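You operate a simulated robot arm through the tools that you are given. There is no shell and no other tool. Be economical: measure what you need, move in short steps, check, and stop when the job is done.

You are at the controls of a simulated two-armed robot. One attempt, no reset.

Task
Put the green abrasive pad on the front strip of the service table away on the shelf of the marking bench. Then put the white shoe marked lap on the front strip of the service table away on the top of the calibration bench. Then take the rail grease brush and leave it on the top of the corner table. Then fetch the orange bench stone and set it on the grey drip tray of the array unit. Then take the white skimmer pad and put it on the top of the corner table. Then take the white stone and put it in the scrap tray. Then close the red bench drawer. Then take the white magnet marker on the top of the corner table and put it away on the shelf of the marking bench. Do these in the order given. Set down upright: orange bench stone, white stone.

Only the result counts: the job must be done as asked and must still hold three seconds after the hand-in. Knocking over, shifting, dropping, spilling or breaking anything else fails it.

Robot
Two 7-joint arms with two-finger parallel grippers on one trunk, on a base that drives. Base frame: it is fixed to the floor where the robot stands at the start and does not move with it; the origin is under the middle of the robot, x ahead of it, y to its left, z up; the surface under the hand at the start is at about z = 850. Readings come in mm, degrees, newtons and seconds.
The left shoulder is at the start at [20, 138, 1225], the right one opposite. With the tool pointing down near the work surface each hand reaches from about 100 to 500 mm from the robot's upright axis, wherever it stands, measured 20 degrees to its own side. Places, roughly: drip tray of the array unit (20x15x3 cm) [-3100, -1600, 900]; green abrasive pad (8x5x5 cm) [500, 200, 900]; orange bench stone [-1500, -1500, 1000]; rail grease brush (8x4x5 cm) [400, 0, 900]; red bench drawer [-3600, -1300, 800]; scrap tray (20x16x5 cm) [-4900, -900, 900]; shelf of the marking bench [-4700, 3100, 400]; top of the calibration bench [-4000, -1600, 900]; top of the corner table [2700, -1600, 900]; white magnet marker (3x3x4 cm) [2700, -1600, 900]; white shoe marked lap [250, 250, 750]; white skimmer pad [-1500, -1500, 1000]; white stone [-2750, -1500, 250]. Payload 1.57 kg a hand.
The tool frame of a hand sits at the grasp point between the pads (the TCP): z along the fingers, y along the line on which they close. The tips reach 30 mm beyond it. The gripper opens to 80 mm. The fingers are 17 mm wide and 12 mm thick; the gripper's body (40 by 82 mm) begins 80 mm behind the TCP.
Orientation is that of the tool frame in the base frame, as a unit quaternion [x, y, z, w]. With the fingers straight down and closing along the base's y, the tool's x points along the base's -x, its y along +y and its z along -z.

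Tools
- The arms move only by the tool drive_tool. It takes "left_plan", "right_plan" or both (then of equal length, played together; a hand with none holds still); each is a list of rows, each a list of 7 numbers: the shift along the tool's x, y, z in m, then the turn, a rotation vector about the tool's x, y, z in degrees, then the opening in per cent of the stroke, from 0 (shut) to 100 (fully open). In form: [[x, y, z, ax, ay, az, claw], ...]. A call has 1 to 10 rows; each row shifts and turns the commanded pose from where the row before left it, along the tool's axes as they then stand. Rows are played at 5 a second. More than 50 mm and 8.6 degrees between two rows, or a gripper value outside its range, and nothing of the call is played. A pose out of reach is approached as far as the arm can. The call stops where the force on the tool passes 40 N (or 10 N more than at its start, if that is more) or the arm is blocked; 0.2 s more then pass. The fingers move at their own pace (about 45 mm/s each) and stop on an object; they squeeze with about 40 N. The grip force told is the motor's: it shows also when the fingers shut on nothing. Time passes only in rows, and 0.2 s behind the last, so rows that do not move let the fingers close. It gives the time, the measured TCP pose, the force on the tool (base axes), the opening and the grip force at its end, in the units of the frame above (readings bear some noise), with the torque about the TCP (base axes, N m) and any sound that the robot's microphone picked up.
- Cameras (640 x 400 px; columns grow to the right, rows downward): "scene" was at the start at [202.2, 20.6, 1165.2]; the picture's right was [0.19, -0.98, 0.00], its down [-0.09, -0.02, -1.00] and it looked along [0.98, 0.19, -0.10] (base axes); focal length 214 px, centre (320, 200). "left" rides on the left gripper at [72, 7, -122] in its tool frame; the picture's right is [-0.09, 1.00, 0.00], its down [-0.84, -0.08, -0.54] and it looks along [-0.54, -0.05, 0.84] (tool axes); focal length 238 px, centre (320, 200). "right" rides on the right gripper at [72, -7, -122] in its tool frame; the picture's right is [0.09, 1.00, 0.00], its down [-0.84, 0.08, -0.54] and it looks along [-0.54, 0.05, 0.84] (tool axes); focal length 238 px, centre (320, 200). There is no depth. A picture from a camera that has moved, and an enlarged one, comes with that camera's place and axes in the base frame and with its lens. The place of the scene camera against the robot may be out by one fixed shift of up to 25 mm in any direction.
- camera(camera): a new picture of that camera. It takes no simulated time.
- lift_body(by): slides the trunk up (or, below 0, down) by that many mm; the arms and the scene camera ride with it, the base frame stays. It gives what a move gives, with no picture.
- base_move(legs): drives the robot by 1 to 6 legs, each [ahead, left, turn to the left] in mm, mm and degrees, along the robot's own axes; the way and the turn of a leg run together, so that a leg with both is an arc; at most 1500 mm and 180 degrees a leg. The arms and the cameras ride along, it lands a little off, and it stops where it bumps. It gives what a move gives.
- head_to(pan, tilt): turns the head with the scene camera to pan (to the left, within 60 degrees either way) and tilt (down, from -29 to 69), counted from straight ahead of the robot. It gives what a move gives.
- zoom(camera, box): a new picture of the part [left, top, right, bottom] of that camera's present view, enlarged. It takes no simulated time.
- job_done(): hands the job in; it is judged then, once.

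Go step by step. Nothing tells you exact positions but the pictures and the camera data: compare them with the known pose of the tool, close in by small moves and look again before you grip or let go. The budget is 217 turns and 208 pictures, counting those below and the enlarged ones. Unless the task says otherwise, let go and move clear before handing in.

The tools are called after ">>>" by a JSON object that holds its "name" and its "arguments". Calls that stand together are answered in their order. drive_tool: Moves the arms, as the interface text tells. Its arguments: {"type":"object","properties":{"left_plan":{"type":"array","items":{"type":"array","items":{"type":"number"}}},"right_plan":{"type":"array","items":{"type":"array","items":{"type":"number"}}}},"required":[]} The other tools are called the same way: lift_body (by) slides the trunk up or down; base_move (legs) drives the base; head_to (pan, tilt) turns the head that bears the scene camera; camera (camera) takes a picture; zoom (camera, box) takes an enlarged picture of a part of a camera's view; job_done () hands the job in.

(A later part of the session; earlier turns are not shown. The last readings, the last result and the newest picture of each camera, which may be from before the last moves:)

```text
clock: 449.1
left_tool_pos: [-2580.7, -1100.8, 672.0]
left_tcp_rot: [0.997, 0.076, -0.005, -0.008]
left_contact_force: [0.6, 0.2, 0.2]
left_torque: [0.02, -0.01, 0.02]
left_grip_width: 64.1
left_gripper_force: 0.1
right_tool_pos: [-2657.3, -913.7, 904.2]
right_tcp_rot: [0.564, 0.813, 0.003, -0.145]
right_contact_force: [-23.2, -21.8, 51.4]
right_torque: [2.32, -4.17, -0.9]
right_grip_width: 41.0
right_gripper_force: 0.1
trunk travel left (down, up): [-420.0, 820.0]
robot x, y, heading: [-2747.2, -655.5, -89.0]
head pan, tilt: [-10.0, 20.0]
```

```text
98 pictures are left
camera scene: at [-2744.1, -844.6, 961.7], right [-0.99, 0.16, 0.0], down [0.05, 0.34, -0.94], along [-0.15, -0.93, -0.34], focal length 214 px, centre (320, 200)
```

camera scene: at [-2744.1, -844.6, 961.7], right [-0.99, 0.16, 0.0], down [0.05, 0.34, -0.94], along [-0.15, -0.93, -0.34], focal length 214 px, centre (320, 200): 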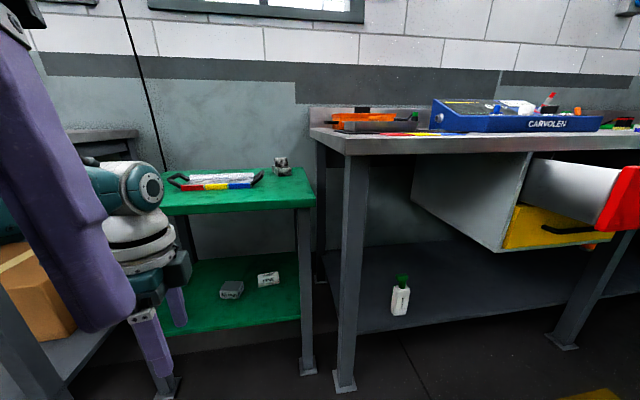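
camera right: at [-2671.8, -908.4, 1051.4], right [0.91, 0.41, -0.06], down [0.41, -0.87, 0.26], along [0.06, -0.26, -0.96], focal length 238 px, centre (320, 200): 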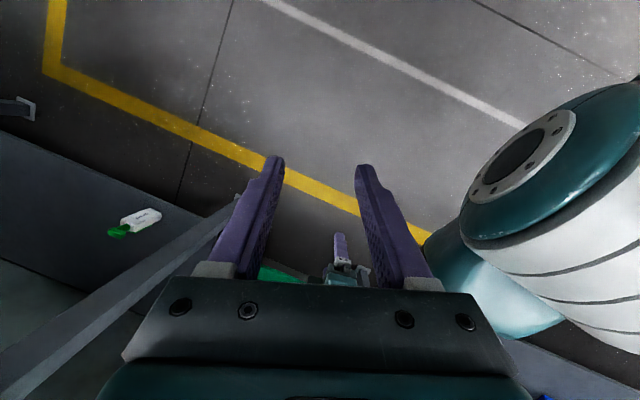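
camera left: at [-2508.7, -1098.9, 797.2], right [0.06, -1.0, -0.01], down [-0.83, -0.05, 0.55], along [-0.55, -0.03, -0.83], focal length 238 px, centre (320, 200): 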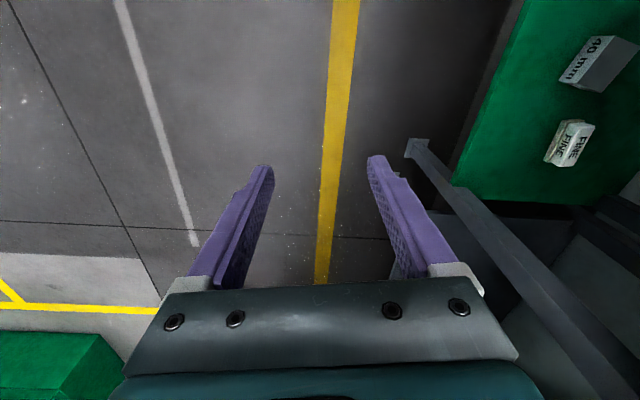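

>>> {"name": "drive_tool", "arguments": {"right_plan": [[-0.025, -0.015, -0.008, 0, 0, 0, 60], [-0.025, -0.015, -0.008, 0, -3, 3, 60], [-0.028, -0.012, -0.005, 0, -4, 4, 60], [-0.028, -0.01, -0.005, 0, -4, 4, 60], [-0.03, -0.01, 0, 0, -4, 4, 60], [-0.03, -0.01, 0, 0, 0, 4, 60]]}}

>>> {"name": "camera", "arguments": {"camera": "scene"}}

```text
clock: 450.7
left_tool_pos: [-2581.4, -1101.3, 673.6]
left_tcp_rot: [0.997, 0.075, -0.006, -0.005]
left_contact_force: [-0.3, -0.2, 0.7]
left_torque: [0.0, 0.01, 0.03]
left_grip_width: 63.9
left_gripper_force: 0.1
right_tool_pos: [-2684.0, -1037.6, 910.8]
right_tcp_rot: [0.635, 0.764, -0.106, -0.036]
right_contact_force: [0.3, 0.5, -0.6]
right_torque: [0.03, -0.02, 0.01]
right_grip_width: 47.9
right_gripper_force: 0.1
right hand out of reach, approached as far as the arm can: row 1, 2, 3, 4, 5, 6
trunk travel left (down, up): [-420.0, 820.0]
robot x, y, heading: [-2743.9, -656.0, -89.3]
head pan, tilt: [-10.0, 20.0]
stopped in row 6 (right hand): the arm was blocked; the commanded pose is now the measured one
```

```text
97 pictures are left
camera scene: at [-2744.1, -844.8, 961.7], right [-0.99, 0.15, 0.0], down [0.05, 0.34, -0.94], along [-0.15, -0.93, -0.34], focal length 214 px, centre (320, 200)
```

scene: 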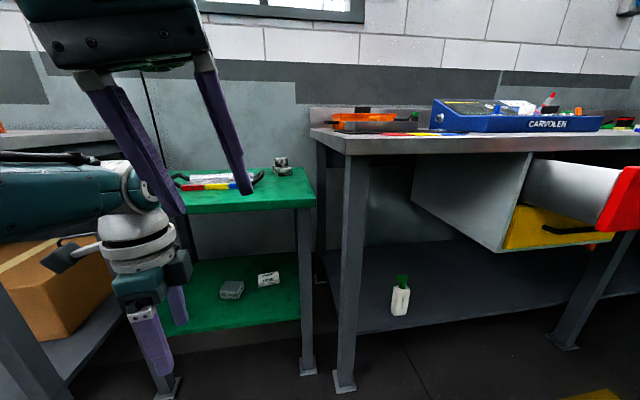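

>>> {"name": "drive_tool", "arguments": {"right_plan": [[0.006, -0.023, 0.03, -2.4, 0, 2, 60], [0.006, -0.023, 0.03, -2.4, 0, 2, 60], [0.006, -0.023, 0.03, -2.4, 0, 2, 60], [0.004, -0.025, 0.03, -2.4, 0, 2, 60], [0.004, -0.025, 0.03, -2.4, 0, 2, 60], [0, -0.03, 0.03, 0, 0, 0, 60]]}}

>>> {"name": "camera", "arguments": {"camera": "scene"}}

```text
clock: 452.1
left_tool_pos: [-2581.1, -1100.7, 672.7]
left_tcp_rot: [0.997, 0.076, -0.006, -0.006]
left_contact_force: [-0.3, 0.3, -0.5]
left_torque: [-0.02, 0.02, -0.02]
left_grip_width: 64.1
left_gripper_force: 0.2
right_tool_pos: [-2852.6, -1043.0, 742.2]
right_tcp_rot: [0.701, 0.712, -0.028, 0.04]
right_contact_force: [0.3, 0.0, -0.1]
right_torque: [0.0, 0.01, 0.01]
right_grip_width: 48.1
right_gripper_force: 0.0
trunk travel left (down, up): [-420.0, 820.0]
robot x, y, heading: [-2741.9, -652.9, -89.0]
head pan, tilt: [-10.0, 20.0]
```

```text
96 pictures are left
camera scene: at [-2744.1, -844.4, 961.7], right [-0.99, 0.15, 0.0], down [0.05, 0.34, -0.94], along [-0.15, -0.93, -0.34], focal length 214 px, centre (320, 200)
```

scene: 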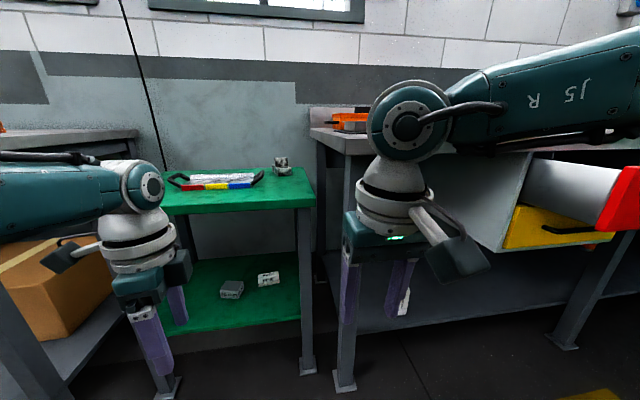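

Right arm behaves well now. Retract it close to the body.

>>> {"name": "drive_tool", "arguments": {"right_plan": [[0.04, 0, 0, 0, 0, 0, 60], [0.04, 0, 0, 0, 0, 0, 60], [0.04, 0, 0, 0, 0, 0, 60], [0.04, 0, 0, 0, 0, 0, 60], [0.04, 0, 0, 0, 0, 0, 60], [0.03, 0, 0, 0, 0, 0, 60]]}}

>>> {"name": "head_to", "arguments": {"pan": -45, "tilt": 30}}

>>> {"name": "camera", "arguments": {"camera": "scene"}}

```text
clock: 453.5
left_tool_pos: [-2580.5, -1100.9, 673.2]
left_tcp_rot: [0.997, 0.076, -0.004, -0.006]
left_contact_force: [-0.3, 0.7, -1.1]
left_torque: [-0.02, 0.0, -0.01]
left_grip_width: 64.0
left_gripper_force: 0.0
right_tool_pos: [-2848.2, -820.6, 715.8]
right_tcp_rot: [0.702, 0.71, -0.028, 0.039]
right_contact_force: [0.6, -0.3, 0.2]
right_torque: [0.03, 0.01, -0.01]
right_grip_width: 47.7
right_gripper_force: 0.1
right hand out of reach, approached as far as the arm can: row 6
trunk travel left (down, up): [-420.0, 820.0]
robot x, y, heading: [-2743.9, -657.1, -88.6]
head pan, tilt: [-10.0, 20.0]
```

```text
clock: 454.5
left_tool_pos: [-2580.8, -1100.0, 673.4]
left_tcp_rot: [0.997, 0.076, -0.006, -0.006]
left_contact_force: [-0.2, 0.1, -0.2]
left_torque: [0.0, 0.0, 0.0]
left_grip_width: 64.2
left_gripper_force: 0.0
right_tool_pos: [-2850.6, -818.5, 713.8]
right_tcp_rot: [0.7, 0.712, -0.029, 0.033]
right_contact_force: [0.0, 0.1, -0.2]
right_torque: [-0.01, -0.03, 0.01]
right_grip_width: 48.0
right_gripper_force: 0.1
trunk travel left (down, up): [-420.0, 820.0]
robot x, y, heading: [-2744.0, -655.6, -88.9]
head pan, tilt: [-45.0, 30.0]
```

```text
95 pictures are left
camera scene: at [-2744.4, -843.2, 952.0], right [-0.99, 0.16, 0.0], down [0.07, 0.43, -0.9], along [-0.15, -0.89, -0.44], focal length 214 px, centre (320, 200)
```

scene: 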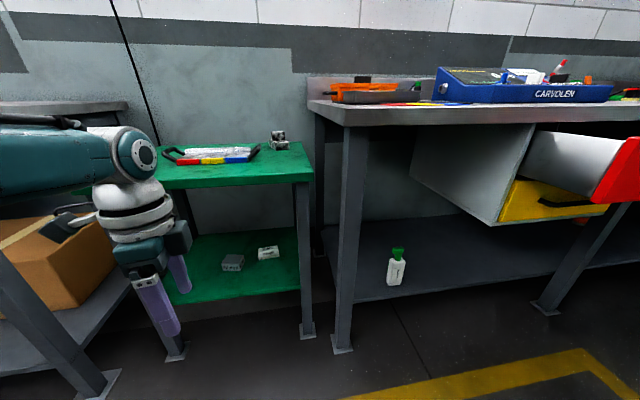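

Arms tucked. Adjust lateral offsets, lower the trunk, and approach the low shelf part-way.

>>> {"name": "drive_tool", "arguments": {"left_plan": [[-0.02, 0, 0, 0, 0, 0, 80], [-0.023, 0, 0, 0, 0, 0, 80], [0, 0, 0, 0, 0, 0, 80]], "right_plan": [[0, 0.02, 0, 0, 0, 0, 60], [0, 0.02, 0, 0, 0, 0, 60], [0, 0, 0, 0, 0, 0, 60]]}}

>>> {"name": "lift_body", "arguments": {"by": -255}}

>>> {"name": "head_to", "arguments": {"pan": 5, "tilt": 20}}

>>> {"name": "base_move", "arguments": {"legs": [[0, 0, -1], [260, -16, 0]]}}

>>> {"name": "camera", "arguments": {"camera": "scene"}}

>>> {"name": "camera", "arguments": {"camera": "left"}}

```text
clock: 455.5
left_tool_pos: [-2621.5, -1097.0, 678.1]
left_tcp_rot: [0.997, 0.075, -0.006, -0.006]
left_contact_force: [0.3, 0.4, -0.3]
left_torque: [0.0, 0.01, 0.02]
left_grip_width: 63.9
left_gripper_force: 0.0
left hand out of reach, approached as far as the arm can: row 1, 2
right_tool_pos: [-2847.4, -837.2, 712.2]
right_tcp_rot: [0.739, 0.671, -0.055, 0.02]
right_contact_force: [0.4, -0.2, -1.2]
right_torque: [0.04, -0.01, -0.01]
right_grip_width: 47.9
right_gripper_force: 0.0
trunk travel left (down, up): [-420.0, 820.0]
robot x, y, heading: [-2743.3, -657.6, -89.0]
head pan, tilt: [-45.0, 30.0]
stopped in row 3 (right hand): the arm was blocked; the commanded pose is now the measured one
```

```text
clock: 458.1
left_tool_pos: [-2620.4, -1096.8, 422.5]
left_tcp_rot: [0.997, 0.077, -0.005, -0.006]
left_contact_force: [0.3, -0.2, 0.1]
left_torque: [-0.04, 0.0, -0.04]
left_grip_width: 64.0
left_gripper_force: 0.1
right_tool_pos: [-2848.9, -837.6, 454.0]
right_tcp_rot: [0.74, 0.67, -0.058, 0.017]
right_contact_force: [-0.8, -0.5, -1.2]
right_torque: [0.0, -0.04, 0.01]
right_grip_width: 47.9
right_gripper_force: 0.0
trunk travel left (down, up): [-165.0, 1075.0]
robot x, y, heading: [-2746.1, -655.1, -88.8]
head pan, tilt: [-45.0, 30.0]
```

```text
clock: 459.3
left_tool_pos: [-2619.3, -1097.3, 422.4]
left_tcp_rot: [0.997, 0.075, -0.005, -0.006]
left_contact_force: [0.3, -0.7, -0.1]
left_torque: [-0.03, -0.03, 0.01]
left_grip_width: 64.2
left_gripper_force: 0.0
right_tool_pos: [-2849.0, -839.3, 454.9]
right_tcp_rot: [0.742, 0.667, -0.06, 0.018]
right_contact_force: [0.1, -0.1, -0.6]
right_torque: [0.0, 0.02, -0.01]
right_grip_width: 47.7
right_gripper_force: 0.1
trunk travel left (down, up): [-165.0, 1075.0]
robot x, y, heading: [-2742.8, -654.9, -89.0]
head pan, tilt: [5.0, 20.0]
```

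```text
clock: 461.5
left_tool_pos: [-2637.3, -1359.4, 422.3]
left_tcp_rot: [0.997, 0.072, -0.006, -0.006]
left_contact_force: [-1.2, -0.5, 0.0]
left_torque: [0.02, 0.0, 0.0]
left_grip_width: 64.0
left_gripper_force: 0.0
right_tool_pos: [-2864.1, -1097.9, 455.0]
right_tcp_rot: [0.744, 0.666, -0.058, 0.014]
right_contact_force: [-0.1, 0.6, 0.0]
right_torque: [0.0, 0.02, -0.01]
right_grip_width: 47.8
right_gripper_force: 0.0
trunk travel left (down, up): [-165.0, 1075.0]
robot x, y, heading: [-2754.5, -918.7, -89.6]
head pan, tilt: [5.0, 20.0]
```

```text
94 pictures are left
camera scene: at [-2731.5, -1106.7, 704.4], right [-0.99, -0.13, 0.0], down [-0.05, 0.36, -0.93], along [0.13, -0.92, -0.36], focal length 214 px, centre (320, 200)
```

scene: 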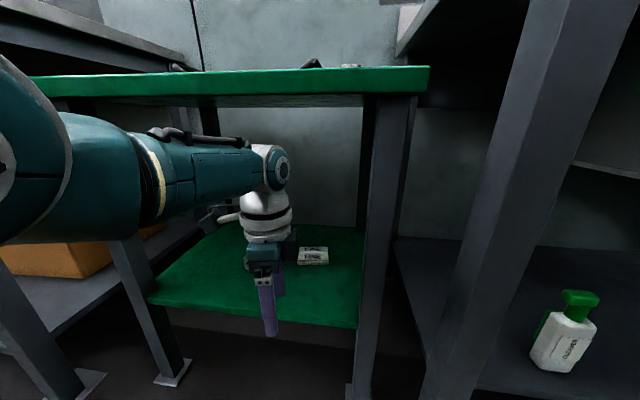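

```text
93 pictures are left
camera left: at [-2564.2, -1356.7, 543.3], right [0.05, -1.0, -0.01], down [-0.83, -0.05, 0.55], along [-0.55, -0.02, -0.83], focal length 238 px, centre (320, 200)
```

left: 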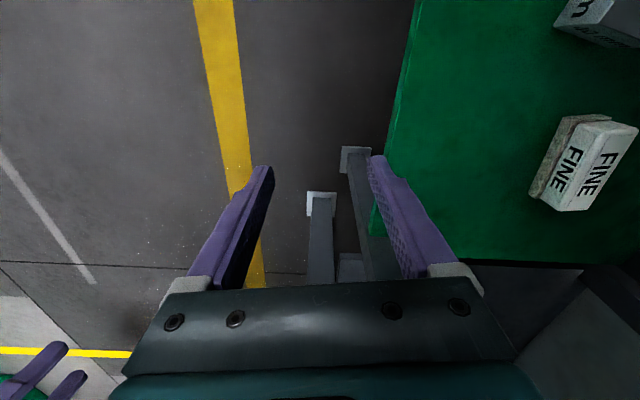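

Enough clearance under the green top (wrist ≈674 vs 722). Advance 130 mm and check.

>>> {"name": "base_move", "arguments": {"legs": [[130, 0, 0]]}}

>>> {"name": "camera", "arguments": {"camera": "left"}}

>>> {"name": "camera", "arguments": {"camera": "scene"}}

```text
clock: 462.8
left_tool_pos: [-2633.1, -1470.1, 420.4]
left_tcp_rot: [0.997, 0.072, -0.005, -0.008]
left_contact_force: [0.1, 0.0, -0.5]
left_torque: [0.0, -0.01, 0.0]
left_grip_width: 63.9
left_gripper_force: 0.1
right_tool_pos: [-2862.1, -1211.3, 455.2]
right_tcp_rot: [0.744, 0.666, -0.056, 0.014]
right_contact_force: [-0.1, 0.7, -0.8]
right_torque: [-0.01, -0.01, 0.01]
right_grip_width: 48.1
right_gripper_force: 0.0
trunk travel left (down, up): [-165.0, 1075.0]
robot x, y, heading: [-2756.0, -1035.0, -89.5]
head pan, tilt: [5.0, 20.0]
stopped in leg 1: the robot was blocked; the commanded pose is now the measured one
```

```text
92 pictures are left
camera left: at [-2560.8, -1467.8, 541.5], right [0.05, -1.0, -0.02], down [-0.83, -0.05, 0.55], along [-0.55, -0.01, -0.84], focal length 238 px, centre (320, 200)
```

left: 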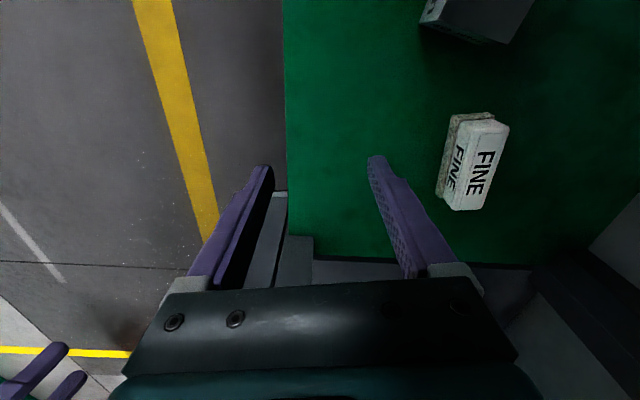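

```text
91 pictures are left
camera scene: at [-2729.7, -1218.9, 705.5], right [-0.99, -0.12, 0.0], down [-0.04, 0.35, -0.94], along [0.12, -0.93, -0.35], focal length 214 px, centre (320, 200)
```

scene: 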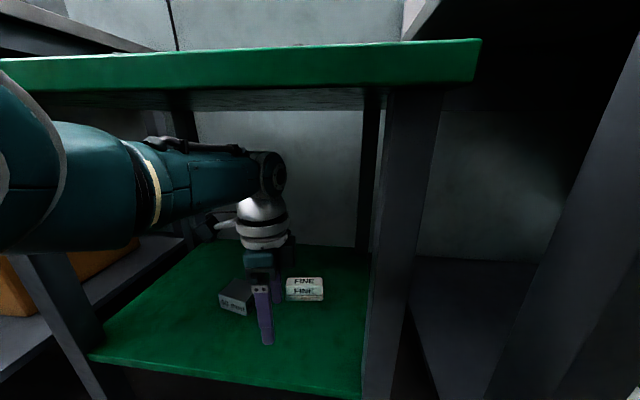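

Blocked — most likely the left elbow against the table-top front. I'll back out, lower the trunk fully while raising the hand relative to it, so the elbow passes beneath.

>>> {"name": "base_move", "arguments": {"legs": [[-170, 0, 0]]}}

>>> {"name": "drive_tool", "arguments": {"left_plan": [[0, 0, -0.045, 0, 0, 0, 80], [0, 0, -0.045, 0, 0, 0, 80], [0, 0, -0.04, 0, 0, 0, 80], [0, 0, 0, 0, 0, 0, 80]]}}

>>> {"name": "lift_body", "arguments": {"by": -150}}

>>> {"name": "camera", "arguments": {"camera": "scene"}}

```text
clock: 464.3
left_tool_pos: [-2634.7, -1308.4, 423.2]
left_tcp_rot: [0.997, 0.074, -0.004, -0.005]
left_contact_force: [0.4, 0.0, -0.7]
left_torque: [-0.01, -0.01, -0.01]
left_grip_width: 63.9
left_gripper_force: 0.1
right_tool_pos: [-2863.6, -1048.4, 454.6]
right_tcp_rot: [0.743, 0.667, -0.059, 0.017]
right_contact_force: [-0.6, 1.0, -0.7]
right_torque: [0.0, 0.04, 0.0]
right_grip_width: 48.0
right_gripper_force: 0.1
trunk travel left (down, up): [-165.0, 1075.0]
robot x, y, heading: [-2761.2, -864.9, -89.1]
head pan, tilt: [5.0, 20.0]
```

```text
clock: 465.3
left_tool_pos: [-2633.7, -1310.8, 557.3]
left_tcp_rot: [0.997, 0.075, -0.005, -0.006]
left_contact_force: [-0.5, 0.3, 0.2]
left_torque: [-0.01, -0.01, 0.02]
left_grip_width: 63.9
left_gripper_force: 0.1
right_tool_pos: [-2864.8, -1048.0, 455.4]
right_tcp_rot: [0.743, 0.666, -0.059, 0.015]
right_contact_force: [0.0, -0.8, 0.0]
right_torque: [0.01, 0.01, 0.03]
right_grip_width: 48.0
right_gripper_force: 0.0
trunk travel left (down, up): [-165.0, 1075.0]
robot x, y, heading: [-2756.9, -864.2, -89.0]
head pan, tilt: [5.0, 20.0]
```

```text
clock: 467.0
left_tool_pos: [-2632.9, -1310.4, 405.3]
left_tcp_rot: [0.997, 0.074, -0.005, -0.005]
left_contact_force: [0.0, -0.7, 0.2]
left_torque: [0.02, -0.01, 0.02]
left_grip_width: 64.1
left_gripper_force: 0.0
right_tool_pos: [-2862.5, -1048.9, 306.1]
right_tcp_rot: [0.742, 0.667, -0.058, 0.017]
right_contact_force: [0.4, -0.2, -0.5]
right_torque: [-0.02, 0.0, -0.01]
right_grip_width: 48.2
right_gripper_force: 0.1
trunk travel left (down, up): [-15.0, 1225.0]
robot x, y, heading: [-2758.0, -866.7, -89.3]
head pan, tilt: [5.0, 20.0]
```

```text
90 pictures are left
camera scene: at [-2732.1, -1054.7, 557.2], right [-0.99, -0.13, 0.0], down [-0.04, 0.33, -0.94], along [0.12, -0.93, -0.34], focal length 214 px, centre (320, 200)
```

scene: 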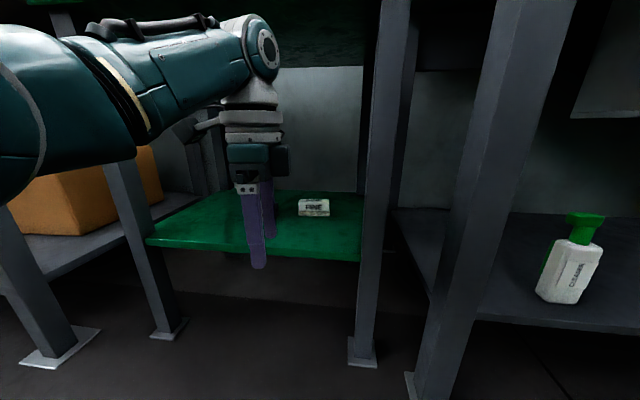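

Elbow is now well below the table top. Advance again.

>>> {"name": "base_move", "arguments": {"legs": [[180, 0, 0]]}}

>>> {"name": "camera", "arguments": {"camera": "left"}}

>>> {"name": "camera", "arguments": {"camera": "scene"}}

```text
clock: 468.5
left_tool_pos: [-2629.7, -1480.3, 404.5]
left_tcp_rot: [0.997, 0.074, -0.006, -0.006]
left_contact_force: [-0.8, 0.3, -0.5]
left_torque: [-0.07, -0.05, -0.02]
left_grip_width: 64.0
left_gripper_force: 0.0
right_tool_pos: [-2862.2, -1218.5, 305.1]
right_tcp_rot: [0.742, 0.668, -0.057, 0.015]
right_contact_force: [-1.4, 0.5, 0.3]
right_torque: [-0.03, 0.01, 0.02]
right_grip_width: 48.2
right_gripper_force: 0.1
trunk travel left (down, up): [-15.0, 1225.0]
robot x, y, heading: [-2753.7, -1036.9, -88.8]
head pan, tilt: [5.0, 20.0]
```

```text
89 pictures are left
camera left: at [-2556.6, -1477.0, 525.4], right [0.06, -1.0, -0.01], down [-0.83, -0.06, 0.55], along [-0.55, -0.02, -0.83], focal length 238 px, centre (320, 200)
```

left: 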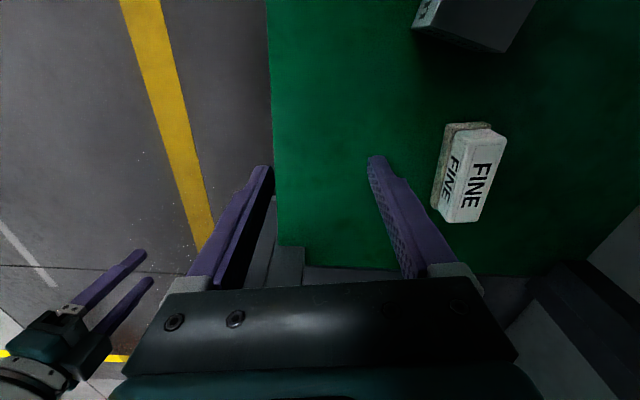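

```text
88 pictures are left
camera scene: at [-2728.9, -1225.7, 556.6], right [-0.99, -0.13, 0.0], down [-0.04, 0.34, -0.94], along [0.12, -0.93, -0.34], focal length 214 px, centre (320, 200)
```

scene: 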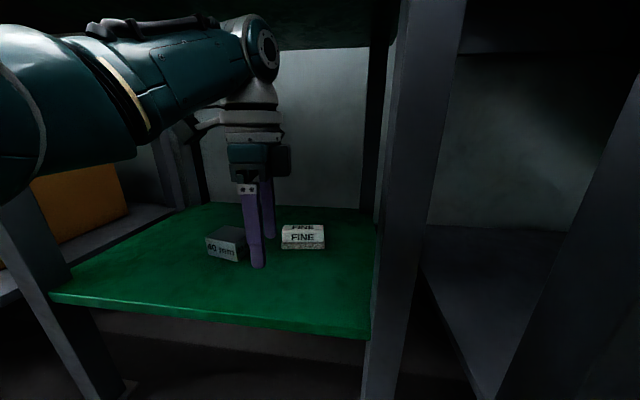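

Alignment in yaw is good. Advance another 118 mm over the stone.

>>> {"name": "base_move", "arguments": {"legs": [[118, -10, 0]]}}

>>> {"name": "camera", "arguments": {"camera": "left"}}

>>> {"name": "camera", "arguments": {"camera": "scene"}}

```text
clock: 469.5
left_tool_pos: [-2667.7, -1528.9, 401.3]
left_tcp_rot: [0.997, 0.071, -0.013, -0.01]
left_contact_force: [-0.8, -1.3, -1.9]
left_torque: [0.14, -0.12, -0.02]
left_grip_width: 63.9
left_gripper_force: 0.2
right_tool_pos: [-2900.4, -1262.9, 306.5]
right_tcp_rot: [0.746, 0.663, -0.062, 0.006]
right_contact_force: [-1.4, 0.7, 0.1]
right_torque: [-0.09, -0.21, -0.01]
right_grip_width: 47.9
right_gripper_force: 0.1
trunk travel left (down, up): [-15.0, 1225.0]
robot x, y, heading: [-2766.4, -1097.6, -89.4]
head pan, tilt: [5.0, 20.0]
stopped in leg 1: the robot was blocked; the commanded pose is now the measured one
```

```text
87 pictures are left
camera left: at [-2593.2, -1526.5, 520.6], right [0.05, -1.0, -0.02], down [-0.82, -0.05, 0.56], along [-0.56, -0.01, -0.83], focal length 238 px, centre (320, 200)
```

left: 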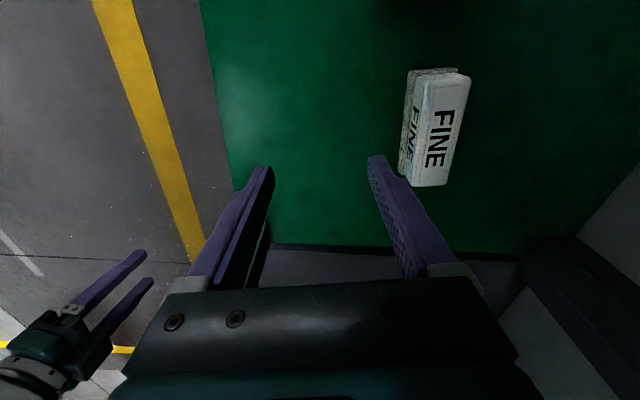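

```text
86 pictures are left
camera scene: at [-2763.9, -1273.7, 556.4], right [-0.99, -0.11, 0.02], down [-0.05, 0.35, -0.94], along [0.1, -0.93, -0.35], focal length 214 px, centre (320, 200)
```

scene: 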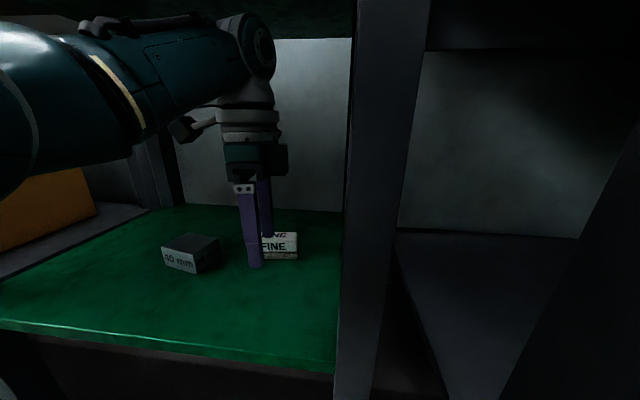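

Blocked again with a sideways push. Look to the left at the elbow to find the contact.

>>> {"name": "head_to", "arguments": {"pan": 55, "tilt": 10}}

>>> {"name": "camera", "arguments": {"camera": "scene"}}

>>> {"name": "camera", "arguments": {"camera": "right"}}

```text
clock: 470.7
left_tool_pos: [-2665.6, -1525.0, 398.7]
left_tcp_rot: [0.997, 0.072, -0.013, -0.013]
left_contact_force: [-0.5, 0.4, -0.7]
left_torque: [0.01, 0.01, 0.0]
left_grip_width: 63.9
left_gripper_force: 0.1
right_tool_pos: [-2896.9, -1260.2, 305.1]
right_tcp_rot: [0.744, 0.665, -0.061, 0.005]
right_contact_force: [0.2, -0.4, 0.2]
right_torque: [-0.02, 0.03, -0.03]
right_grip_width: 48.0
right_gripper_force: 0.2
trunk travel left (down, up): [-15.0, 1225.0]
robot x, y, heading: [-2761.7, -1098.7, -89.4]
head pan, tilt: [55.0, 10.0]
```

```text
85 pictures are left
camera scene: at [-2694.7, -1231.0, 570.3], right [-0.56, -0.83, 0.0], down [-0.16, 0.11, -0.98], along [0.81, -0.55, -0.19], focal length 214 px, centre (320, 200)
```

scene: 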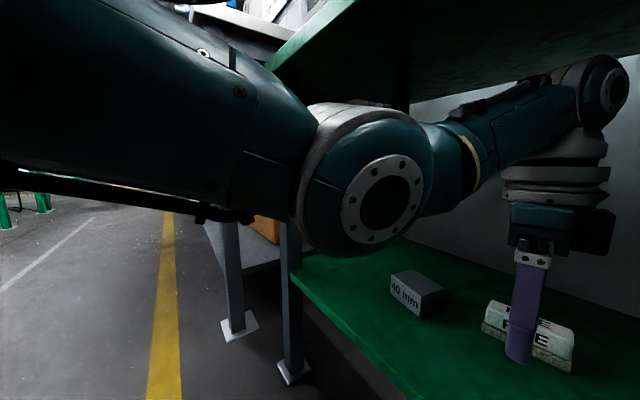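

```text
84 pictures are left
camera right: at [-2885.1, -1177.2, 419.2], right [1.0, -0.02, -0.08], down [0.03, -0.79, 0.61], along [-0.08, -0.61, -0.78], focal length 238 px, centre (320, 200)
```

right: 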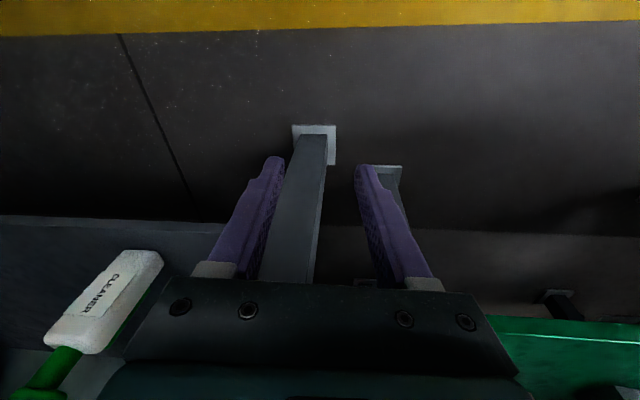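

The right forearm is evidently against the calibration bench's leg (between the right fingers in its camera). I'll back off and swing the right arm out to the side.

>>> {"name": "base_move", "arguments": {"legs": [[-180, 30, 0]]}}

>>> {"name": "drive_tool", "arguments": {"right_plan": [[0.01, -0.04, 0, 0, 0, 0, 60], [0.01, -0.04, 0, 0, 0, 0, 60], [0.01, -0.04, 0, 0, 0, 0, 60], [0.01, -0.04, 0, 0, 0, 0, 60], [0.01, -0.04, 0, 0, 0, 0, 60], [0.01, -0.04, 0, 0, 0, 0, 60], [0.01, -0.04, 0, 0, 0, 0, 60], [0.01, -0.04, 0, 0, 0, 0, 60]]}}

>>> {"name": "head_to", "arguments": {"pan": -50, "tilt": 15}}

>>> {"name": "camera", "arguments": {"camera": "scene"}}

```text
clock: 472.2
left_tool_pos: [-2612.9, -1371.9, 405.9]
left_tcp_rot: [0.997, 0.073, -0.005, -0.005]
left_contact_force: [0.2, -0.2, 0.3]
left_torque: [0.01, -0.04, 0.01]
left_grip_width: 64.0
left_gripper_force: 0.0
right_tool_pos: [-2842.8, -1108.0, 305.2]
right_tcp_rot: [0.744, 0.665, -0.06, 0.016]
right_contact_force: [-0.3, -0.1, 0.0]
right_torque: [0.02, -0.01, 0.01]
right_grip_width: 47.8
right_gripper_force: 0.2
trunk travel left (down, up): [-15.0, 1225.0]
robot x, y, heading: [-2734.0, -920.6, -89.3]
head pan, tilt: [55.0, 10.0]
```

```text
clock: 474.0
left_tool_pos: [-2613.0, -1366.8, 406.2]
left_tcp_rot: [0.997, 0.073, -0.005, -0.006]
left_contact_force: [-0.8, 0.6, -1.4]
left_torque: [0.02, 0.02, 0.01]
left_grip_width: 64.4
left_gripper_force: 0.1
right_tool_pos: [-3136.6, -1026.0, 275.2]
right_tcp_rot: [0.741, 0.669, -0.055, 0.035]
right_contact_force: [-0.1, 0.3, -0.2]
right_torque: [0.0, 0.01, 0.0]
right_grip_width: 48.2
right_gripper_force: 0.1
right hand out of reach, approached as far as the arm can: row 1, 2, 3, 4
trunk travel left (down, up): [-15.0, 1225.0]
robot x, y, heading: [-2731.8, -919.9, -89.3]
head pan, tilt: [55.0, 10.0]
```

```text
clock: 475.8
left_tool_pos: [-2610.9, -1367.5, 405.9]
left_tcp_rot: [0.997, 0.073, -0.005, -0.006]
left_contact_force: [0.3, -0.1, -0.2]
left_torque: [-0.04, 0.0, 0.01]
left_grip_width: 64.1
left_gripper_force: 0.0
right_tool_pos: [-3134.1, -1020.4, 274.2]
right_tcp_rot: [0.742, 0.668, -0.047, 0.028]
right_contact_force: [-0.4, -0.3, -0.4]
right_torque: [-0.02, -0.01, 0.0]
right_grip_width: 48.1
right_gripper_force: 0.0
trunk travel left (down, up): [-15.0, 1225.0]
robot x, y, heading: [-2731.8, -922.0, -89.1]
head pan, tilt: [-50.0, 15.0]
```

```text
83 pictures are left
camera scene: at [-2792.6, -1080.5, 564.8], right [-0.65, 0.76, 0.0], down [0.2, 0.17, -0.97], along [-0.73, -0.63, -0.26], focal length 214 px, centre (320, 200)
```

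scene: 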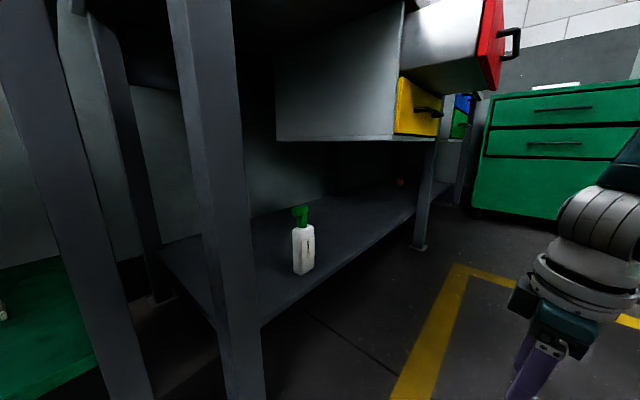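

Right arm is clear now. Pull it back a little more and advance in two stages.

>>> {"name": "drive_tool", "arguments": {"right_plan": [[0.03, 0, 0, 0, 0, 0, 60], [0.03, 0, 0, 0, 0, 0, 60], [0.03, 0, 0, 0, 0, 0, 60]]}}

>>> {"name": "base_move", "arguments": {"legs": [[150, -27, 0], [80, 0, 0]]}}

>>> {"name": "camera", "arguments": {"camera": "left"}}

```text
clock: 476.6
left_tool_pos: [-2610.7, -1366.3, 404.8]
left_tcp_rot: [0.997, 0.074, -0.005, -0.006]
left_contact_force: [-0.4, 0.1, 0.0]
left_torque: [0.02, 0.04, -0.02]
left_grip_width: 64.0
left_gripper_force: 0.2
right_tool_pos: [-3127.3, -933.7, 266.5]
right_tcp_rot: [0.735, 0.676, -0.049, 0.022]
right_contact_force: [0.5, -0.9, 0.2]
right_torque: [0.0, -0.02, 0.02]
right_grip_width: 48.0
right_gripper_force: 0.0
trunk travel left (down, up): [-15.0, 1225.0]
robot x, y, heading: [-2735.8, -922.8, -89.3]
head pan, tilt: [-50.0, 15.0]
```

```text
clock: 478.5
left_tool_pos: [-2652.3, -1519.2, 395.3]
left_tcp_rot: [0.997, 0.069, -0.007, -0.016]
left_contact_force: [1.5, -3.5, -0.6]
left_torque: [0.35, 0.03, -0.02]
left_grip_width: 64.2
left_gripper_force: 0.1
right_tool_pos: [-3166.6, -1082.8, 269.6]
right_tcp_rot: [0.738, 0.673, -0.049, 0.017]
right_contact_force: [-1.1, -3.4, 0.2]
right_torque: [0.27, -0.09, -0.02]
right_grip_width: 47.9
right_gripper_force: 0.0
trunk travel left (down, up): [-15.0, 1225.0]
robot x, y, heading: [-2759.4, -1104.7, -89.6]
head pan, tilt: [-50.0, 15.0]
stopped in leg 2: the robot was blocked; the commanded pose is now the measured one
```

```text
82 pictures are left
camera left: at [-2578.0, -1519.0, 515.9], right [0.05, -1.0, -0.03], down [-0.83, -0.06, 0.56], along [-0.56, 0.0, -0.83], focal length 238 px, centre (320, 200)
```

left: 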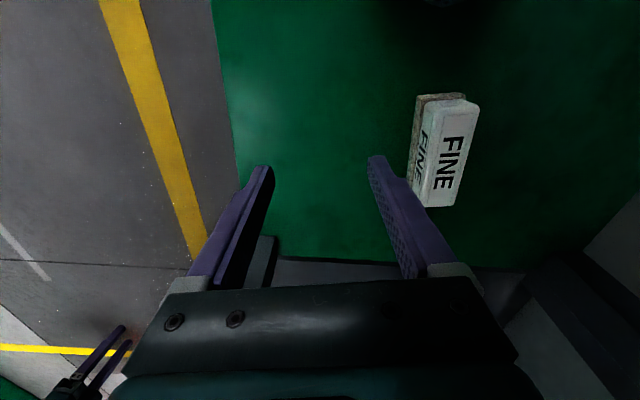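

Blocked at the same spot and the left hand got pressed down 10 mm, so something on the left arm touches the table's underside. Let me look.

>>> {"name": "head_to", "arguments": {"pan": 30, "tilt": -15}}

>>> {"name": "camera", "arguments": {"camera": "scene"}}

```text
clock: 480.0
left_tool_pos: [-2659.1, -1521.0, 395.6]
left_tcp_rot: [0.997, 0.071, -0.01, -0.016]
left_contact_force: [0.1, 0.3, -0.2]
left_torque: [0.0, 0.01, -0.02]
left_grip_width: 64.2
left_gripper_force: 0.1
right_tool_pos: [-3176.5, -1085.5, 272.7]
right_tcp_rot: [0.736, 0.675, -0.051, 0.012]
right_contact_force: [-0.3, -0.2, 0.2]
right_torque: [0.0, 0.02, -0.01]
right_grip_width: 48.0
right_gripper_force: 0.0
trunk travel left (down, up): [-15.0, 1225.0]
robot x, y, heading: [-2760.6, -1106.4, -89.3]
head pan, tilt: [30.0, -15.0]
```

```text
81 pictures are left
camera scene: at [-2724.9, -1245.0, 607.7], right [-0.86, -0.51, 0.0], down [0.12, -0.2, -0.97], along [0.49, -0.84, 0.23], focal length 214 px, centre (320, 200)
```

scene: 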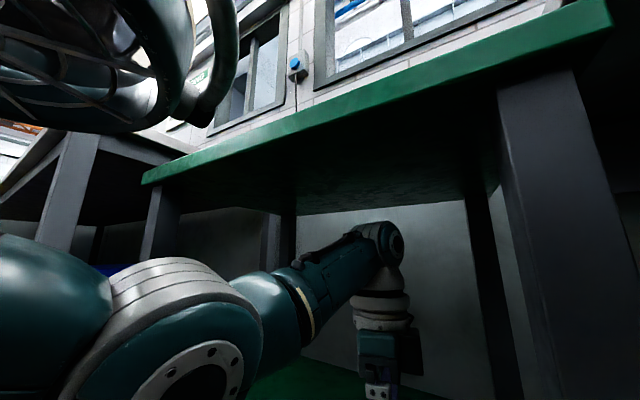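

The arm has headroom; the whole robot pitched slightly, so the contact is low — probably the base. Look straight down.

>>> {"name": "head_to", "arguments": {"pan": 0, "tilt": 69}}

>>> {"name": "camera", "arguments": {"camera": "scene"}}

```text
clock: 481.6
left_tool_pos: [-2659.5, -1520.4, 396.1]
left_tcp_rot: [0.997, 0.071, -0.011, -0.015]
left_contact_force: [0.3, 0.1, 0.4]
left_torque: [0.0, 0.02, -0.01]
left_grip_width: 63.9
left_gripper_force: 0.0
right_tool_pos: [-3177.8, -1085.2, 273.6]
right_tcp_rot: [0.737, 0.674, -0.051, 0.012]
right_contact_force: [-0.5, 0.3, 0.2]
right_torque: [0.01, -0.01, -0.03]
right_grip_width: 48.2
right_gripper_force: 0.1
trunk travel left (down, up): [-15.0, 1225.0]
robot x, y, heading: [-2759.6, -1103.6, -89.7]
head pan, tilt: [0.0, 68.8]
```

```text
80 pictures are left
camera scene: at [-2766.9, -1229.0, 486.4], right [-1.0, -0.01, 0.01], down [-0.01, 0.94, -0.34], along [-0.01, -0.34, -0.94], focal length 214 px, centre (320, 200)
```

scene: 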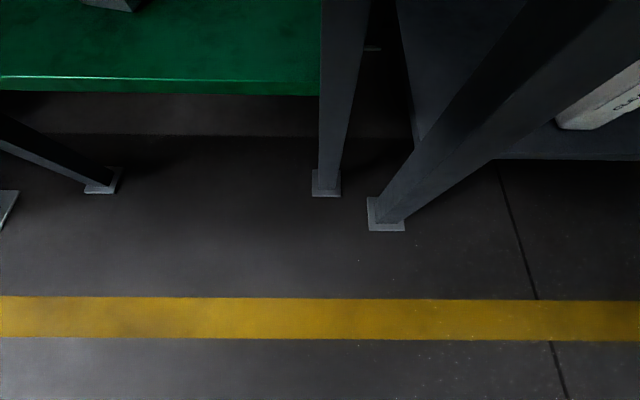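

No base is visible at floor level, so an arm link must be touching. Check the right side and the left side at this blocked pose.

>>> {"name": "head_to", "arguments": {"pan": -60, "tilt": 0}}

>>> {"name": "camera", "arguments": {"camera": "scene"}}

>>> {"name": "camera", "arguments": {"camera": "right"}}

>>> {"name": "head_to", "arguments": {"pan": 60, "tilt": 10}}

>>> {"name": "camera", "arguments": {"camera": "scene"}}

```text
clock: 483.0
left_tool_pos: [-2659.8, -1519.9, 394.8]
left_tcp_rot: [0.997, 0.07, -0.012, -0.015]
left_contact_force: [0.0, 0.5, -0.3]
left_torque: [0.01, 0.02, -0.02]
left_grip_width: 64.1
left_gripper_force: 0.1
right_tool_pos: [-3178.1, -1085.1, 273.4]
right_tcp_rot: [0.736, 0.675, -0.05, 0.012]
right_contact_force: [-0.1, 0.3, -0.6]
right_torque: [0.02, -0.02, -0.01]
right_grip_width: 48.1
right_gripper_force: 0.1
trunk travel left (down, up): [-15.0, 1225.0]
robot x, y, heading: [-2756.8, -1102.4, -89.4]
head pan, tilt: [-60.0, 0.0]
```

```text
79 pictures are left
camera scene: at [-2843.4, -1220.8, 587.5], right [-0.51, 0.86, 0.03], down [-0.01, 0.02, -1.0], along [-0.86, -0.51, 0.0], focal length 214 px, centre (320, 200)
```

scene: 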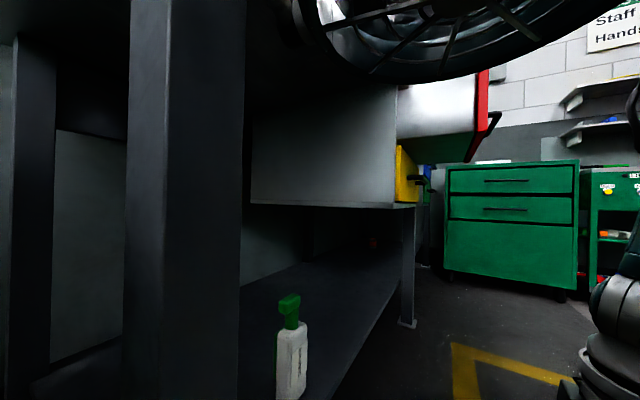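

```text
78 pictures are left
camera right: at [-3170.4, -1002.0, 388.0], right [1.0, 0.0, -0.06], down [0.04, -0.79, 0.61], along [-0.05, -0.61, -0.79], focal length 238 px, centre (320, 200)
```

right: 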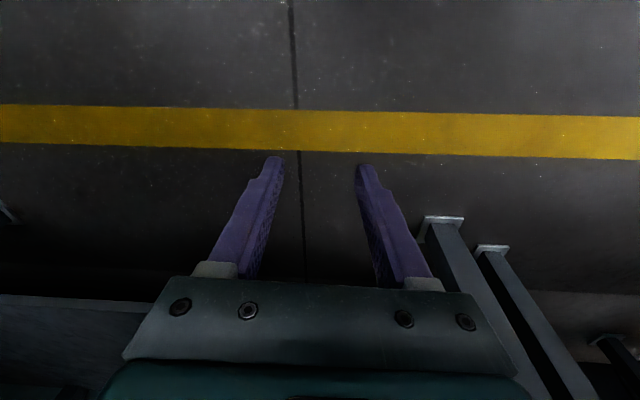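

```text
clock: 485.0
left_tool_pos: [-2660.4, -1518.7, 395.5]
left_tcp_rot: [0.997, 0.071, -0.011, -0.015]
left_contact_force: [0.0, 0.4, -0.2]
left_torque: [-0.01, 0.01, 0.02]
left_grip_width: 63.8
left_gripper_force: 0.1
right_tool_pos: [-3176.9, -1084.2, 272.2]
right_tcp_rot: [0.736, 0.675, -0.05, 0.013]
right_contact_force: [-0.1, 0.2, -0.1]
right_torque: [-0.01, -0.01, 0.03]
right_grip_width: 48.3
right_gripper_force: 0.2
trunk travel left (down, up): [-15.0, 1225.0]
robot x, y, heading: [-2758.6, -1104.5, -89.6]
head pan, tilt: [60.0, 10.0]
```

```text
77 pictures are left
camera scene: at [-2685.2, -1220.6, 569.2], right [-0.49, -0.87, -0.01], down [-0.17, 0.11, -0.98], along [0.85, -0.48, -0.2], focal length 214 px, centre (320, 200)
```

scene: 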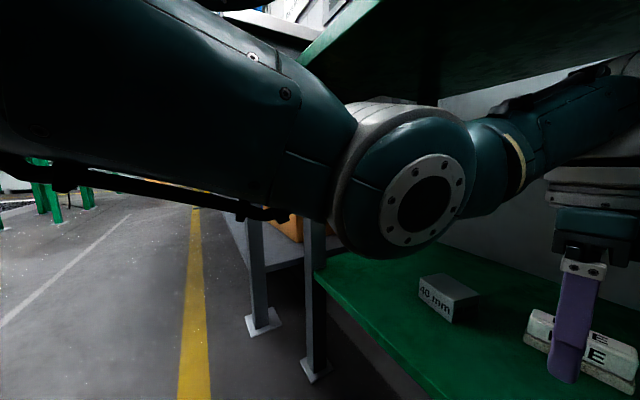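

A big joint of the right arm (elbow) is up front-right near the calibration bench. I'll back off and stretch the right arm far out sideways/back so its elbow doesn't poke forward.

>>> {"name": "base_move", "arguments": {"legs": [[-180, 30, 0]]}}

>>> {"name": "drive_tool", "arguments": {"right_plan": [[0.02, -0.04, 0, 0, 0, 0, 60], [0.02, -0.04, 0, 0, 0, 0, 60], [0.02, -0.04, 0, 0, 0, 0, 60], [0.02, -0.04, 0, 0, 0, 0, 60], [0.02, -0.04, 0, 0, 0, 0, 60], [0.02, -0.04, 0, 0, 0, 0, 60], [0.02, -0.04, 0, 0, 0, 0, 60]]}}

>>> {"name": "head_to", "arguments": {"pan": -60, "tilt": -20}}

>>> {"name": "camera", "arguments": {"camera": "scene"}}

```text
clock: 486.5
left_tool_pos: [-2610.3, -1371.3, 406.9]
left_tcp_rot: [0.997, 0.073, -0.005, -0.003]
left_contact_force: [0.9, 0.5, 0.0]
left_torque: [0.04, -0.03, -0.05]
left_grip_width: 64.1
left_gripper_force: 0.0
right_tool_pos: [-3127.2, -941.5, 266.6]
right_tcp_rot: [0.735, 0.676, -0.053, 0.026]
right_contact_force: [0.7, 0.1, -0.2]
right_torque: [0.03, -0.02, 0.01]
right_grip_width: 47.8
right_gripper_force: 0.1
trunk travel left (down, up): [-15.0, 1225.0]
robot x, y, heading: [-2729.4, -922.4, -89.2]
head pan, tilt: [60.0, 10.0]
```

```text
clock: 488.1
left_tool_pos: [-2611.4, -1364.0, 403.9]
left_tcp_rot: [0.997, 0.074, -0.007, -0.006]
left_contact_force: [-0.7, 0.4, 0.0]
left_torque: [-0.02, -0.03, 0.01]
left_grip_width: 64.0
left_gripper_force: 0.0
right_tool_pos: [-3341.1, -805.4, 262.0]
right_tcp_rot: [0.735, 0.676, -0.053, 0.024]
right_contact_force: [0.3, 1.2, 0.6]
right_torque: [0.01, -0.02, 0.0]
right_grip_width: 48.2
right_gripper_force: 0.0
right hand out of reach, approached as far as the arm can: row 6, 7
trunk travel left (down, up): [-15.0, 1225.0]
robot x, y, heading: [-2730.4, -923.7, -89.4]
head pan, tilt: [60.0, 10.0]
```

```text
clock: 490.1
left_tool_pos: [-2609.1, -1368.2, 405.9]
left_tcp_rot: [0.997, 0.073, -0.005, -0.005]
left_contact_force: [-0.1, 1.1, 0.3]
left_torque: [0.02, 0.01, 0.0]
left_grip_width: 64.2
left_gripper_force: 0.2
right_tool_pos: [-3339.3, -810.7, 261.9]
right_tcp_rot: [0.735, 0.675, -0.053, 0.025]
right_contact_force: [0.4, 0.1, -0.7]
right_torque: [-0.02, 0.02, -0.01]
right_grip_width: 47.9
right_gripper_force: 0.1
trunk travel left (down, up): [-15.0, 1225.0]
robot x, y, heading: [-2732.5, -918.8, -89.2]
head pan, tilt: [-60.0, -20.0]
```

```text
76 pictures are left
camera scene: at [-2783.5, -1059.1, 618.2], right [-0.51, 0.86, 0.0], down [-0.29, -0.18, -0.94], along [-0.81, -0.48, 0.34], focal length 214 px, centre (320, 200)
```

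scene: 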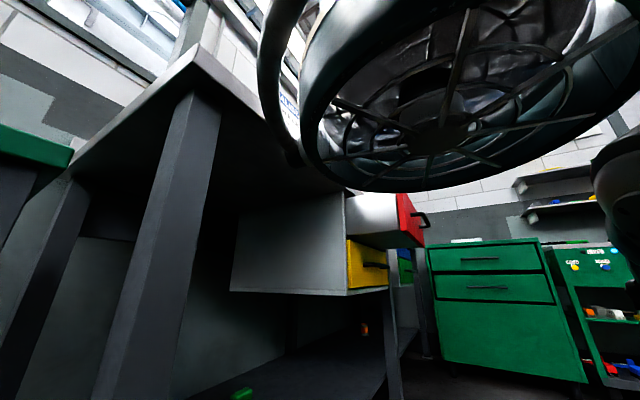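

The culprit: a round shoulder guard beside the head hits the calibration bench edge, so I can't stand close enough for a vertical grip. New plan: with the hand pitched forward, hook the fingertips behind the stone and draw it gently toward the shelf's front, then grip it. First turn and pitch the left hand.

>>> {"name": "drive_tool", "arguments": {"left_plan": [[0, 0, 0, 0, 0, -8.5, 60], [0, 0, 0, 0, 0, -8.5, 60], [0, 0, 0, 0, 0, -8.5, 60], [0, 0, 0, 0, 0, -8.5, 60], [0, 0, 0, 0, 0, -8.5, 60], [0, 0, 0, 0, 0, -8.5, 60], [0, 0, 0, 0, 0, -8.5, 60], [0, 0, 0, 0, 0, -8.5, 60], [0, 0, 0, 0, 0, -4, 60], [0, 0, 0, 0, 0, 0, 60]]}}

>>> {"name": "drive_tool", "arguments": {"left_plan": [[0, 0, 0, 0, -8, 0, 60], [0, 0, 0, 0, -8, 0, 60], [0, 0, 0, 0, -8, 0, 60], [0, 0, 0, 0, -8, 0, 60], [0, 0, 0, 0, -8, 0, 60], [0, 0, 0, 0, 0, 0, 60]]}}

>>> {"name": "head_to", "arguments": {"pan": 5, "tilt": 20}}

>>> {"name": "camera", "arguments": {"camera": "scene"}}

>>> {"name": "camera", "arguments": {"camera": "left"}}

```text
clock: 492.3
left_tool_pos: [-2609.1, -1369.0, 406.7]
left_tcp_rot: [0.763, 0.646, -0.001, -0.006]
left_contact_force: [-0.4, 1.1, -0.2]
left_torque: [-0.01, -0.02, -0.03]
left_grip_width: 48.0
left_gripper_force: 0.1
right_tool_pos: [-3337.8, -809.0, 260.8]
right_tcp_rot: [0.735, 0.676, -0.054, 0.025]
right_contact_force: [0.6, 1.1, -0.3]
right_torque: [-0.03, -0.01, 0.0]
right_grip_width: 48.1
right_gripper_force: 0.0
trunk travel left (down, up): [-15.0, 1225.0]
robot x, y, heading: [-2736.6, -922.0, -89.5]
head pan, tilt: [-60.0, -20.0]
```

```text
clock: 493.7
left_tool_pos: [-2608.0, -1368.9, 406.8]
left_tcp_rot: [0.717, 0.609, -0.263, 0.215]
left_contact_force: [0.1, 0.3, -0.8]
left_torque: [-0.01, 0.01, -0.04]
left_grip_width: 47.9
left_gripper_force: 0.0
right_tool_pos: [-3338.1, -810.1, 260.3]
right_tcp_rot: [0.735, 0.675, -0.053, 0.025]
right_contact_force: [-0.3, 0.5, -0.1]
right_torque: [0.02, -0.02, -0.02]
right_grip_width: 48.1
right_gripper_force: 0.0
trunk travel left (down, up): [-15.0, 1225.0]
robot x, y, heading: [-2731.5, -921.6, -89.3]
head pan, tilt: [-60.0, -20.0]
```

```text
clock: 495.1
left_tool_pos: [-2608.9, -1368.3, 405.5]
left_tcp_rot: [0.717, 0.609, -0.262, 0.214]
left_contact_force: [-0.1, 0.0, 0.0]
left_torque: [0.0, -0.03, 0.01]
left_grip_width: 48.0
left_gripper_force: 0.1
right_tool_pos: [-3338.5, -811.0, 262.1]
right_tcp_rot: [0.735, 0.675, -0.053, 0.025]
right_contact_force: [0.5, -0.3, -0.2]
right_torque: [-0.01, -0.03, -0.01]
right_grip_width: 48.0
right_gripper_force: 0.1
trunk travel left (down, up): [-15.0, 1225.0]
robot x, y, heading: [-2730.5, -922.3, -89.3]
head pan, tilt: [5.0, 20.0]
```

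```text
75 pictures are left
camera scene: at [-2709.0, -1112.7, 556.7], right [-0.99, -0.1, 0.0], down [-0.03, 0.34, -0.94], along [0.09, -0.94, -0.34], focal length 214 px, centre (320, 200)
```

scene: 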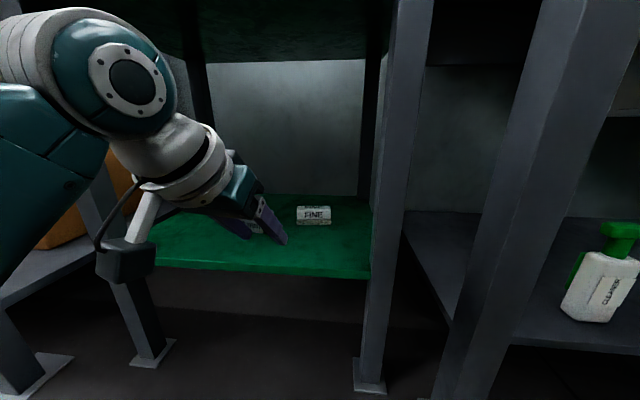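

```text
74 pictures are left
camera left: at [-2579.5, -1237.8, 453.6], right [0.97, -0.24, 0.05], down [-0.11, -0.28, 0.95], along [-0.21, -0.93, -0.3], focal length 238 px, centre (320, 200)
```

left: 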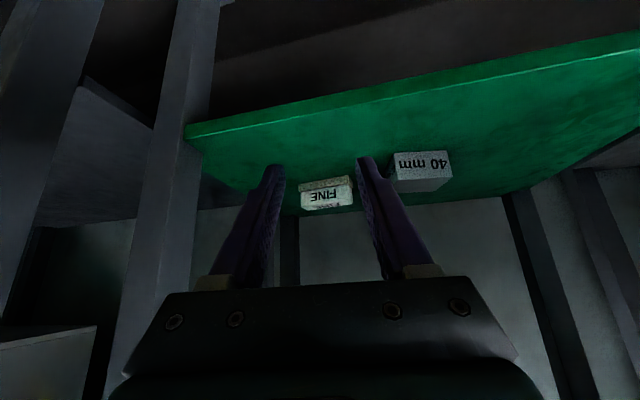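

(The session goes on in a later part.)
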